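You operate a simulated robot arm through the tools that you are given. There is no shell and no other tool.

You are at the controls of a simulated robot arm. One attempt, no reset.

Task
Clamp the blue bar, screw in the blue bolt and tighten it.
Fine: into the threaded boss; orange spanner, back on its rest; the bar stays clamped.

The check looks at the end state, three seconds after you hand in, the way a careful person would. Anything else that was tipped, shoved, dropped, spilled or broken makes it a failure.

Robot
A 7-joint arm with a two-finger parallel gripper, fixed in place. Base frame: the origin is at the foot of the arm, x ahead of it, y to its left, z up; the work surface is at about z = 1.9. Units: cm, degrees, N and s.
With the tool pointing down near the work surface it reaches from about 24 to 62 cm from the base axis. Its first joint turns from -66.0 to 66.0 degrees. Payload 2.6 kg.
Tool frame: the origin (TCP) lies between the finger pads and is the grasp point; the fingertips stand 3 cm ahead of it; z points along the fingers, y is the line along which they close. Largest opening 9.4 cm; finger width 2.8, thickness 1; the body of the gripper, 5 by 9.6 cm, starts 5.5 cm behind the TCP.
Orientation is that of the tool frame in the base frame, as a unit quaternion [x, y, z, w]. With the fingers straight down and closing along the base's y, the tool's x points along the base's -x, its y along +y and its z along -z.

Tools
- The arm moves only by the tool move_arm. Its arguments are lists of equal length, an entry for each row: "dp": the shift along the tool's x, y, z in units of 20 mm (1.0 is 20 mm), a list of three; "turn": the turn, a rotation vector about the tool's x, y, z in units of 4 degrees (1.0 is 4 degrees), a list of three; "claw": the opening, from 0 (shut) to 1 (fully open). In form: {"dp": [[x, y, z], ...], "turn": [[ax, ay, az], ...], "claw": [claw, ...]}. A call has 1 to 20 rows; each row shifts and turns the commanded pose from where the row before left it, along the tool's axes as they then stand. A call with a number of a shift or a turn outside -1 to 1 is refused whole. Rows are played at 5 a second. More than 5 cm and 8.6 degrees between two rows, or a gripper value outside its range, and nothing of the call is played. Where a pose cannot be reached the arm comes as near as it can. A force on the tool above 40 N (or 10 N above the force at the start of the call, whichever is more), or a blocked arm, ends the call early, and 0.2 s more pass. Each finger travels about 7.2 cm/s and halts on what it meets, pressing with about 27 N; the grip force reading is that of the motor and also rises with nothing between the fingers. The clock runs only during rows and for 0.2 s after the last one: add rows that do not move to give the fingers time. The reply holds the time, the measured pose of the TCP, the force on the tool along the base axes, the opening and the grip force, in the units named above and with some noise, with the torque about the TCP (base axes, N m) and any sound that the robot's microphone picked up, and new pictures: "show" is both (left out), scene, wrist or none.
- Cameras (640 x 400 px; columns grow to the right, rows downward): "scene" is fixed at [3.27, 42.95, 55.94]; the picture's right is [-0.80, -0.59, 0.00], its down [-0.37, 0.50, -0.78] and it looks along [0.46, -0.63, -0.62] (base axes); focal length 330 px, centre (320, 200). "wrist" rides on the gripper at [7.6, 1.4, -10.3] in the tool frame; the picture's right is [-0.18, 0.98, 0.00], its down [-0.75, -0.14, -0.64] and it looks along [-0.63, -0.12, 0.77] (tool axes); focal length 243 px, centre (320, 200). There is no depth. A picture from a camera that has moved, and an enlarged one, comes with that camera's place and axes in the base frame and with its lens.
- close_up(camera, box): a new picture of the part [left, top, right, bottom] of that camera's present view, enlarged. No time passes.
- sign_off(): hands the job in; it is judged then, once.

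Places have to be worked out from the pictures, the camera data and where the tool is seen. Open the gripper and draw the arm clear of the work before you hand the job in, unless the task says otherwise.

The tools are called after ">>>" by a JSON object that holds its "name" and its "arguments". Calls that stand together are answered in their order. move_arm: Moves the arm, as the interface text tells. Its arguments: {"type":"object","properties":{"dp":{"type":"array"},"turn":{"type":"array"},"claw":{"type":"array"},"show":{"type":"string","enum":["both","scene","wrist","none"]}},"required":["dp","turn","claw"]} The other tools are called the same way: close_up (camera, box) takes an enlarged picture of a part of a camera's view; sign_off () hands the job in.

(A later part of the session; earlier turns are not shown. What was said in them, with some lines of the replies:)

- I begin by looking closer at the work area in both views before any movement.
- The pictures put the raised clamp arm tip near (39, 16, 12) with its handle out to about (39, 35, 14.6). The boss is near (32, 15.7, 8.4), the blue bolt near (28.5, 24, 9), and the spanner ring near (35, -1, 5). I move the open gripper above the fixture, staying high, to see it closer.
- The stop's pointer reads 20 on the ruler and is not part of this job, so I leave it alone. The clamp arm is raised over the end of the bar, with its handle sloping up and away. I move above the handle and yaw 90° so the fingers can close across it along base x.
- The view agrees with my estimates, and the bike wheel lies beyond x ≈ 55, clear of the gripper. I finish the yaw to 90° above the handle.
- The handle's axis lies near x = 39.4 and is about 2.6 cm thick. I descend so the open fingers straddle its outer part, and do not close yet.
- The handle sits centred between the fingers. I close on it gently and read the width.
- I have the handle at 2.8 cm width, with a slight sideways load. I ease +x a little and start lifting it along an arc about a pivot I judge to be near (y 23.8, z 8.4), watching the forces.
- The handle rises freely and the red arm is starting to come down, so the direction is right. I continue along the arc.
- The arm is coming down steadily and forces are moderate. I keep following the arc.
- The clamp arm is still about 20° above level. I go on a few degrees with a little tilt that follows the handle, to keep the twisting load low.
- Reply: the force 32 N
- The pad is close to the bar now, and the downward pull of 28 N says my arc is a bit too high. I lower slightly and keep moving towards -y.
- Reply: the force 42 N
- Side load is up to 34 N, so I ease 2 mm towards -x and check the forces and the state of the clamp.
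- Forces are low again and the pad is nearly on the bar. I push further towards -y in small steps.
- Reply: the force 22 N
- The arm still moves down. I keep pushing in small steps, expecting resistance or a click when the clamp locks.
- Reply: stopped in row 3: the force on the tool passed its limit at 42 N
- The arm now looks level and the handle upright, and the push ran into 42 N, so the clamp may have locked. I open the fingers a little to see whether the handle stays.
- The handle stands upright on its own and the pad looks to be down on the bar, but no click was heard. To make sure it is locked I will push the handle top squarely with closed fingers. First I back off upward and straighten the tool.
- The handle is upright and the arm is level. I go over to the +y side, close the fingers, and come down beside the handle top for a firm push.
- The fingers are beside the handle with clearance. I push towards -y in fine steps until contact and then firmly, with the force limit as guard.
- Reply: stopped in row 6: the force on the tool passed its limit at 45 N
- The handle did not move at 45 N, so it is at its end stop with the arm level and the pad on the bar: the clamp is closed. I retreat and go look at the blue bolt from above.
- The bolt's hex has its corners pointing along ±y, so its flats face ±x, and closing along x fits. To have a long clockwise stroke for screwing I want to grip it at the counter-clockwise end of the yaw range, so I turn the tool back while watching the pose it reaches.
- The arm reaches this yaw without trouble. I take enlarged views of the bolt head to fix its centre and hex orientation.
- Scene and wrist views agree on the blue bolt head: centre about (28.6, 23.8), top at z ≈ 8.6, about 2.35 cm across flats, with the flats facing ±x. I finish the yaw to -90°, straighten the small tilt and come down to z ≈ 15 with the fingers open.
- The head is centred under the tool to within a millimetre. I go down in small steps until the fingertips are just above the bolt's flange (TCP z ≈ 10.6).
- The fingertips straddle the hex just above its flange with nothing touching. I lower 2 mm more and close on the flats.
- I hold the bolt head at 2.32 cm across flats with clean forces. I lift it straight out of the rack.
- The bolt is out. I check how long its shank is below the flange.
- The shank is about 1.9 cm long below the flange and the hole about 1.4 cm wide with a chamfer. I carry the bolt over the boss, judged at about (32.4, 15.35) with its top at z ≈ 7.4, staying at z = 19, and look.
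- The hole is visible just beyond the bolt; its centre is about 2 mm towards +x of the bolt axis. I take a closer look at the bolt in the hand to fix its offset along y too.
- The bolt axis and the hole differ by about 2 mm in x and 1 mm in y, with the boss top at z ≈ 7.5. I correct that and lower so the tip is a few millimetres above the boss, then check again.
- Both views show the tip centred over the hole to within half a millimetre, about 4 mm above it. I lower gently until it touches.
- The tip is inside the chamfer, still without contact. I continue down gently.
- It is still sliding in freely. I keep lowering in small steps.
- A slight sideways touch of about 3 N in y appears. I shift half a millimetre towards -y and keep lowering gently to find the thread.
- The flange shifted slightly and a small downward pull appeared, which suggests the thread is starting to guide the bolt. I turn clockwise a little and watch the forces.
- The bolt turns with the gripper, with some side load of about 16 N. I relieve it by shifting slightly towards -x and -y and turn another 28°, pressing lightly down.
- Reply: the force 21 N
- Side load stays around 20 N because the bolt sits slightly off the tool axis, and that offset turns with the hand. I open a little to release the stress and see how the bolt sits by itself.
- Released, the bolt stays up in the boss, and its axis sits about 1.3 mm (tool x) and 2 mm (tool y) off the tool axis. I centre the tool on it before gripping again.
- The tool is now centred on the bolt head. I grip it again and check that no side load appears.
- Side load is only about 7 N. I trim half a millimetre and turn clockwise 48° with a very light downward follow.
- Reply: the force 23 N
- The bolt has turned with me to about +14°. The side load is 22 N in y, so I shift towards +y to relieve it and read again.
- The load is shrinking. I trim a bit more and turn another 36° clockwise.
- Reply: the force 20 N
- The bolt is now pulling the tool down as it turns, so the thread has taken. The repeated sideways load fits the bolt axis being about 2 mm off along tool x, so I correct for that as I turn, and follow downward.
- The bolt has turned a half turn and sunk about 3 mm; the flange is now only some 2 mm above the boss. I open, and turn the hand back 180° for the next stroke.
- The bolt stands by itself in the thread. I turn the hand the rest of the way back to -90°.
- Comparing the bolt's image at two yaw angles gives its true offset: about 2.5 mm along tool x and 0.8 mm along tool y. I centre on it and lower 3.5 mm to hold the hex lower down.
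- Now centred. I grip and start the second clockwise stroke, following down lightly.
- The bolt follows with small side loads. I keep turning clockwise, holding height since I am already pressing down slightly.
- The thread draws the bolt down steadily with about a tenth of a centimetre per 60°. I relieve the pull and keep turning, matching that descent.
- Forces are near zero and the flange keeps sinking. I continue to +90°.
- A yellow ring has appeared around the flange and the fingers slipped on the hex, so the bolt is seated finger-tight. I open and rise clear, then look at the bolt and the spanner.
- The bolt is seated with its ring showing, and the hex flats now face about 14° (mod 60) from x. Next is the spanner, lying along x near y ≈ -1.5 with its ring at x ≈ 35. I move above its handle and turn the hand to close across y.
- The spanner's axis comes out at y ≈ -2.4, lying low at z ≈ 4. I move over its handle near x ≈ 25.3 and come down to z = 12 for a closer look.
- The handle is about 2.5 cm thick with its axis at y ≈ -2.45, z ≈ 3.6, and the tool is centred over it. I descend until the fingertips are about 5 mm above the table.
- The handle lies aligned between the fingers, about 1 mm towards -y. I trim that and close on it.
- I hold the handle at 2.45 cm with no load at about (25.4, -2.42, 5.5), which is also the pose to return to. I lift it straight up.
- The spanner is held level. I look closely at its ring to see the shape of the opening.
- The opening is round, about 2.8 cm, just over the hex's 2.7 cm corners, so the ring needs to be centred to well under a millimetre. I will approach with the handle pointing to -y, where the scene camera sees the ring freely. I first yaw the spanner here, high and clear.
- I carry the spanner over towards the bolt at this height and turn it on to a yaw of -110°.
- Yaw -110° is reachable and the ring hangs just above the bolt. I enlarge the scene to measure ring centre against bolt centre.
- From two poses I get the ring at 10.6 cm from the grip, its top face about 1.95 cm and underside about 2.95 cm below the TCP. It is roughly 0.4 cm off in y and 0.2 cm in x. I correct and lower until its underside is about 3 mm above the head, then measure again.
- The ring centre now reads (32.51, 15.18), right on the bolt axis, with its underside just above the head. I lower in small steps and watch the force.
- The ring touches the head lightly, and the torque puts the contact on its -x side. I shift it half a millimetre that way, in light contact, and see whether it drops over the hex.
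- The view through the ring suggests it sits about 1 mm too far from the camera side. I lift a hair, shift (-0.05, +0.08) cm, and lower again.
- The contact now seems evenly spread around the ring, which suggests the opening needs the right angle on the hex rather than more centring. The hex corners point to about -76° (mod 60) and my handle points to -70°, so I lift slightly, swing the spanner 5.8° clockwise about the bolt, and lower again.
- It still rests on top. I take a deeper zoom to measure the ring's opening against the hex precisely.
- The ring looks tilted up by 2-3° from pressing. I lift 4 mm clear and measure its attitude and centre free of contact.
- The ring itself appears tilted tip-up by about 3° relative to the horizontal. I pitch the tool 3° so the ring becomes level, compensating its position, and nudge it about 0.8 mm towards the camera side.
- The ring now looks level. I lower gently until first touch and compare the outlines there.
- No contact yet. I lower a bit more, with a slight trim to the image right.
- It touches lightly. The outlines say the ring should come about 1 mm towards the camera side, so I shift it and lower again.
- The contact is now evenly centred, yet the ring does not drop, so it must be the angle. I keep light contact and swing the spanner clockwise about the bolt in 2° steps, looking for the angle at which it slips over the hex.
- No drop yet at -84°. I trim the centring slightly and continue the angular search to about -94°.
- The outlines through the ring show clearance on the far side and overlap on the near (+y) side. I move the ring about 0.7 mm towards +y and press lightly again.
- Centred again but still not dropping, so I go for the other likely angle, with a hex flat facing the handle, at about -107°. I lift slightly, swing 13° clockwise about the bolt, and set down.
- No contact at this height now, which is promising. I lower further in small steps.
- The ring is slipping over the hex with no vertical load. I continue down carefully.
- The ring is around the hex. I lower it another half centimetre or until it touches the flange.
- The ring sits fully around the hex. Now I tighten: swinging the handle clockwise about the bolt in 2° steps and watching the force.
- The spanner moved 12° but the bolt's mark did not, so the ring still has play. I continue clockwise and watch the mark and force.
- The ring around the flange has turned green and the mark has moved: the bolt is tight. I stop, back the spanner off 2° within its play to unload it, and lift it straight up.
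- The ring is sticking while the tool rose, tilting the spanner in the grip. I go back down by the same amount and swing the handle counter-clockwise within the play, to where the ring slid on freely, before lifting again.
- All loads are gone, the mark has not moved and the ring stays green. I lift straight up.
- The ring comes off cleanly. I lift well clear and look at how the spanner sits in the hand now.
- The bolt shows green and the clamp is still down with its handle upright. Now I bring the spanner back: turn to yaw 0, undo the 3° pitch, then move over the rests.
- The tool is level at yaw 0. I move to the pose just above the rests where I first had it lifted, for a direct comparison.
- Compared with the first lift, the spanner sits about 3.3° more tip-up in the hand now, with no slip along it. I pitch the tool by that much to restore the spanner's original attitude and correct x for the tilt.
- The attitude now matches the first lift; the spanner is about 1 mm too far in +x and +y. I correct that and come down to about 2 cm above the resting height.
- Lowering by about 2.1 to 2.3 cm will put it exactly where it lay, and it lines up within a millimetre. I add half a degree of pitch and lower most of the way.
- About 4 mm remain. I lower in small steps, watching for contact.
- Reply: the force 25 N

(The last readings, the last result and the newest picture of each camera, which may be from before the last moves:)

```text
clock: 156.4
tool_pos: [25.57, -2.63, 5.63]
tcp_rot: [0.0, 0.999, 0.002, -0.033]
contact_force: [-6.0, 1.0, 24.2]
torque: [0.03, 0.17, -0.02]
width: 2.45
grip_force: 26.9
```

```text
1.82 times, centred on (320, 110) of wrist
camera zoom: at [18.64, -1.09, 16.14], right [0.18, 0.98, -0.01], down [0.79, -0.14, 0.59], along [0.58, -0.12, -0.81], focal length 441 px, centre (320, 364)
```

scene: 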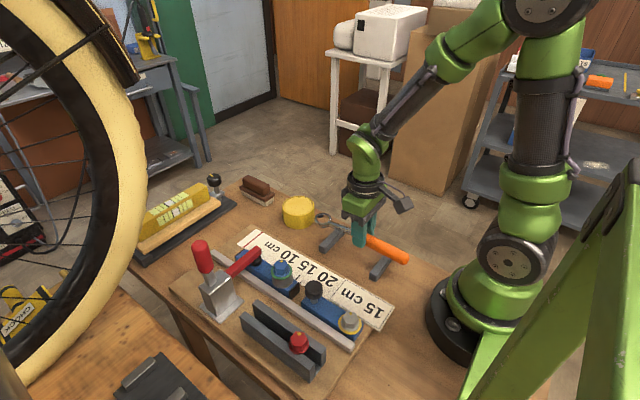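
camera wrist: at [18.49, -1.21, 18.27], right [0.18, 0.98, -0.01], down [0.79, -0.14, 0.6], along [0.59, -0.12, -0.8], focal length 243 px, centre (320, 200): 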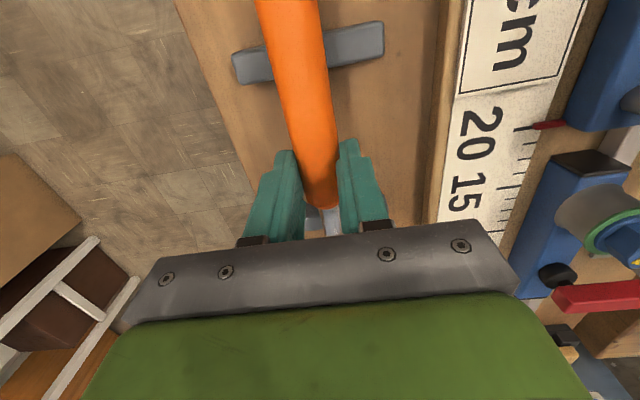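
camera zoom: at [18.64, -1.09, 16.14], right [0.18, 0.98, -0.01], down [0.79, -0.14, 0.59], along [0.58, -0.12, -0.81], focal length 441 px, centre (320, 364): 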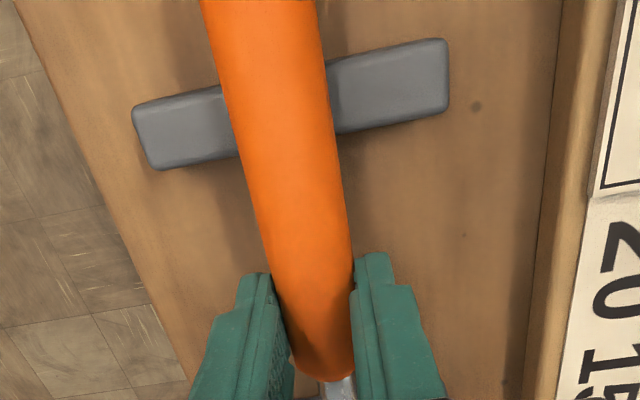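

It rests on both supports again at the same place. I relieve the pressure by a little under a millimetre and then open slowly.

>>> {"name": "move_arm", "arguments": {"dp": [[0.002, 0, -0.04], [0, 0, 0], [0, 0, 0], [0, 0, 0], [0, 0, 0], [0, 0, 0], [0, 0, 0]], "turn": [[0, 0, 0], [0, 0, 0], [0, 0, 0], [0, 0, 0], [0, 0, 0], [0, 0, 0], [0, 0, 0]], "claw": [0.15, 0.15, 0.28, 0.32, 0.38, 0.45, 0.5], "show": "none"}}

>>> {"name": "close_up", "arguments": {"camera": "scene", "box": [305, 205, 417, 275]}}

>>> {"name": "close_up", "arguments": {"camera": "wrist", "box": [224, 0, 416, 220]}}

```text
clock: 158.0
tool_pos: [25.44, -2.56, 5.57]
tcp_rot: [0.0, 0.999, 0.0, -0.034]
contact_force: [-0.1, 0.0, 0.0]
torque: [0.04, -0.01, 0.04]
width: 4.68
grip_force: 0.1
```

```text
5.71 times, centred on (361, 240) of scene
camera zoom: at [3.27, 42.95, 55.94], right [-0.8, -0.59, 0.0], down [-0.37, 0.5, -0.78], along [0.46, -0.63, -0.62], focal length 1883 px, centre (86, -29)
```

zoom: 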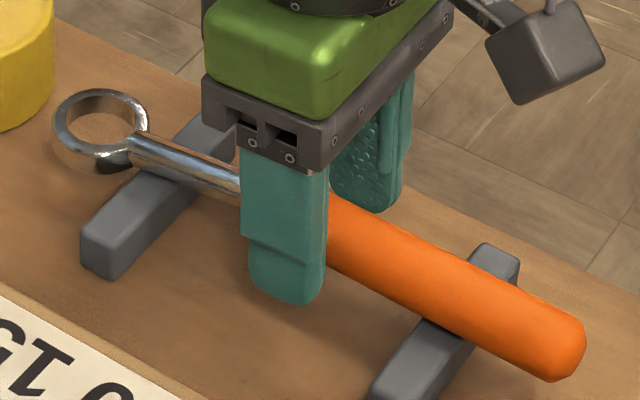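

```text
1.82 times, centred on (320, 110) of wrist
camera zoom: at [18.65, -1.1, 16.19], right [0.18, 0.98, -0.01], down [0.8, -0.14, 0.59], along [0.58, -0.12, -0.81], focal length 441 px, centre (320, 364)
```

zoom: 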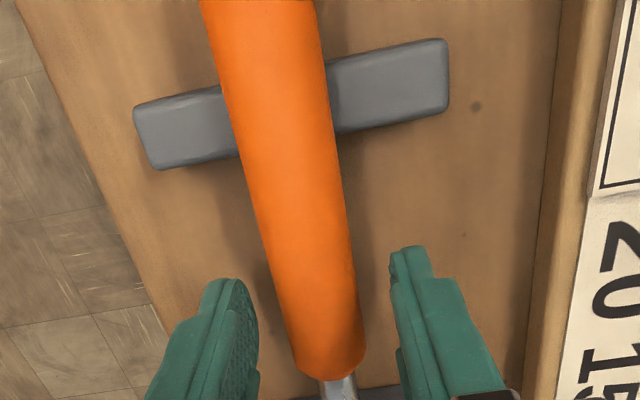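

The spanner lies on its two rests just as at the start. I rise straight up, clear of it.

>>> {"name": "move_arm", "arguments": {"dp": [[0.02, 0, -0.3], [0.041, 0, -0.6], [0.061, 0, -0.9], [0.061, 0, -0.9], [0.061, 0, -0.9], [0.061, 0, -0.9], [0.061, 0, -0.9], [0, 0, 0], [0, 0, 0]], "turn": [[0, 0, 0], [0, 0, 0], [0, 0, 0], [0, 0, 0], [0, 0, 0], [0, 0, 0], [0, 0, 0], [0, -0.97, 0], [0, 0, 0]], "claw": [0.5, 0.5, 0.5, 0.5, 0.5, 0.5, 0.5, 0.5, 0.5], "show": "both"}}

>>> {"name": "close_up", "arguments": {"camera": "scene", "box": [305, 205, 417, 275]}}

>>> {"name": "close_up", "arguments": {"camera": "scene", "box": [140, 220, 396, 380]}}

>>> {"name": "close_up", "arguments": {"camera": "scene", "box": [190, 230, 302, 300]}}

```text
clock: 160.0
tool_pos: [25.65, -2.66, 16.52]
tcp_rot: [0.0, 1.0, 0.0, 0.001]
contact_force: [0.0, -0.4, -0.8]
torque: [-0.01, -0.01, 0.04]
width: 4.68
grip_force: 0.0
camera wrist: at [17.9, -1.13, 26.55], right [0.18, 0.98, 0.0], down [0.75, -0.14, 0.64], along [0.63, -0.12, -0.77], focal length 243 px, centre (320, 200)
```

scene: 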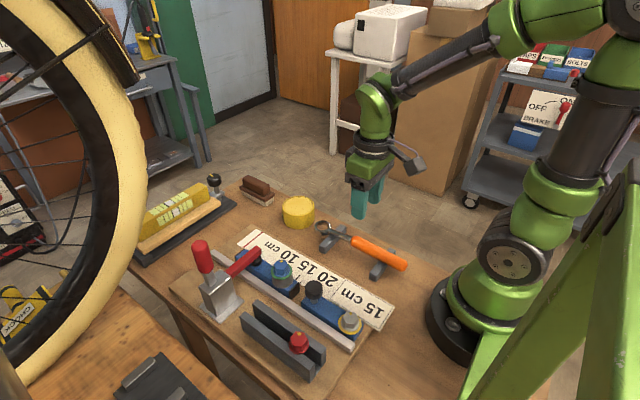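
wrist: 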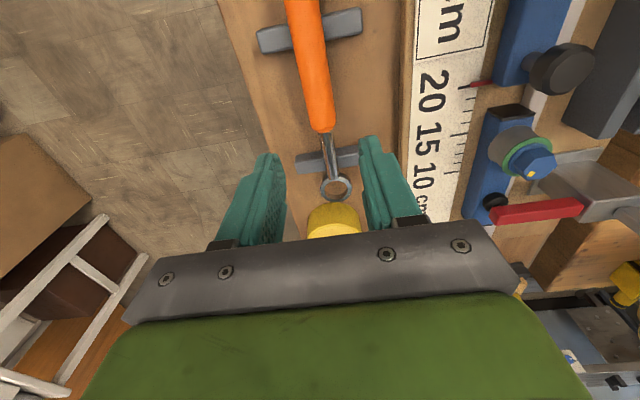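

```text
5.71 times, centred on (361, 240) of scene
camera zoom: at [3.27, 42.95, 55.94], right [-0.8, -0.59, 0.0], down [-0.37, 0.5, -0.78], along [0.46, -0.63, -0.62], focal length 1883 px, centre (86, -29)
```

zoom: 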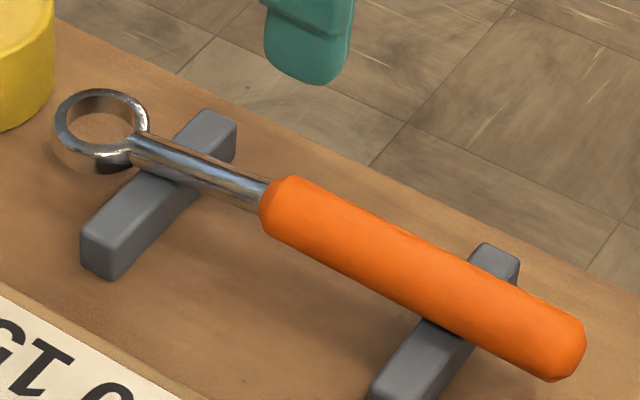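

```text
2.50 times, centred on (268, 300) of scene
camera zoom: at [3.27, 42.95, 55.94], right [-0.8, -0.59, 0.0], down [-0.37, 0.5, -0.78], along [0.46, -0.63, -0.62], focal length 824 px, centre (450, -50)
```

zoom: 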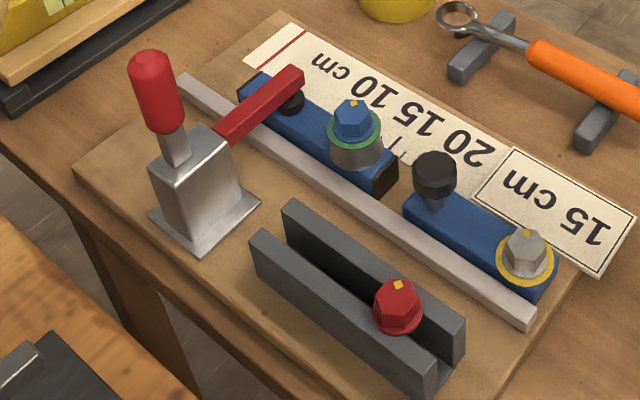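

```text
5.71 times, centred on (246, 265) of scene
camera zoom: at [3.27, 42.95, 55.94], right [-0.8, -0.59, 0.0], down [-0.37, 0.5, -0.78], along [0.46, -0.63, -0.62], focal length 1883 px, centre (743, -171)
```

zoom: 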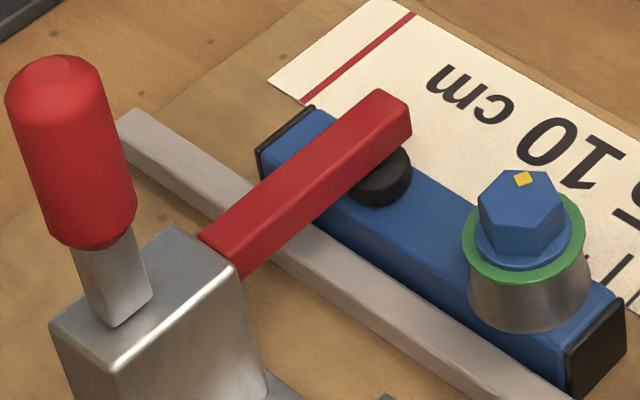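

Everything is in place: the clamp is down on the bar, the blue bolt is tight with its green ring, the spanner is on its rests, and the rest of the bench is untouched. I draw the arm up clear of the work with the gripper open.

>>> {"name": "move_arm", "arguments": {"dp": [[0, 0, -1], [0, 0, -1], [0, 0, -1], [0, 0, -1], [0, 0, -1], [0, 0, -1], [0, 0, -1], [0, 0, 0], [0, 0, 0], [0, 0, 0], [0, 0, 0], [0, 0, 0]], "turn": [[0, 0, 0], [0, 0, 0], [0, 0, 0], [0, 0, 0], [0, 0, 0], [0, 0, 0], [0, 0, 0], [0, 0, 0], [0, 0, 0], [0, 0, 0], [0, 0, 0], [0, 0, 0]], "claw": [0.6, 0.8, 1, 1, 1, 1, 1, 1, 1, 1, 1, 1], "show": "both"}}

>>> {"name": "close_up", "arguments": {"camera": "scene", "box": [140, 200, 420, 375]}}

```text
clock: 162.6
tool_pos: [25.59, -2.57, 30.47]
tcp_rot: [0.0, 1.0, 0.0, -0.001]
contact_force: [0.2, -0.2, -0.7]
torque: [0.02, 0.0, -0.03]
width: 9.41
grip_force: 0.1
camera wrist: at [17.95, -1.14, 40.55], right [0.18, 0.98, 0.0], down [0.75, -0.14, 0.64], along [0.63, -0.12, -0.77], focal length 243 px, centre (320, 200)
```

scene: 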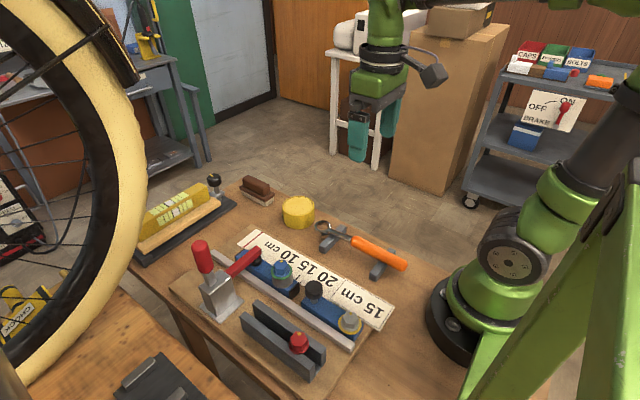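
wrist: 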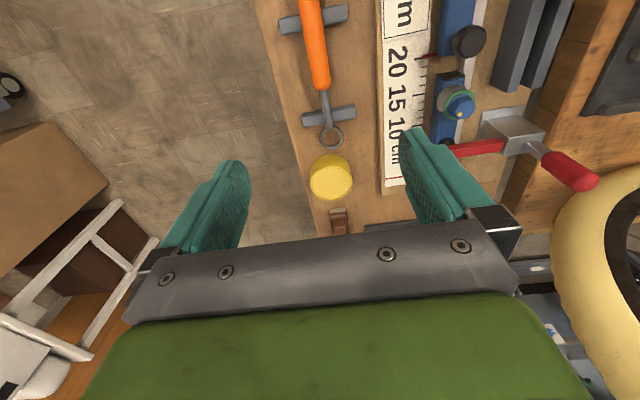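

```text
2.29 times, centred on (280, 288) of scene
camera zoom: at [3.27, 42.95, 55.94], right [-0.8, -0.59, 0.0], down [-0.37, 0.5, -0.78], along [0.46, -0.63, -0.62], focal length 753 px, centre (411, 0)
```

zoom: 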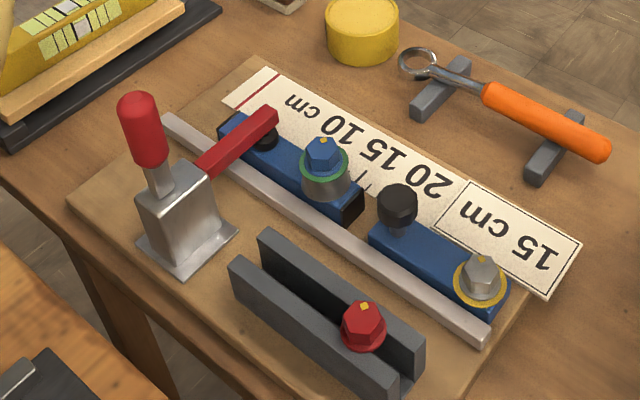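

The last pictures show the clamp closed on the bar, the blue bolt tight in the boss with the green ring, and the spanner on its rests. Nothing else has moved, and the arm is clear with the gripper open, so I hand the job in.

>>> {"name": "sign_off", "arguments": {}}

```text
The job is handed in.
```

The job is done and handed in: the blue bar is clamped and the blue bolt is screwed into the threaded boss and tight.

- **Clamp:** the handle is at its end stop and did not move under a 45 N push. The arm is level, with its pad down on the bar. I heard no click when it closed, but it stayed put through all the later work.
- **Bolt:** it was run down by hand until it seated. I then tightened it with the orange spanner until the ring around its flange changed from yellow to green, and stopped there.
- **Spanner:** it is back on its two rests, lined up with where it lay at the start.

The stop with the silver bolt, the red bolt and the other items on the bench look unmoved in the final pictures. The arm is raised clear of the work with the gripper open.
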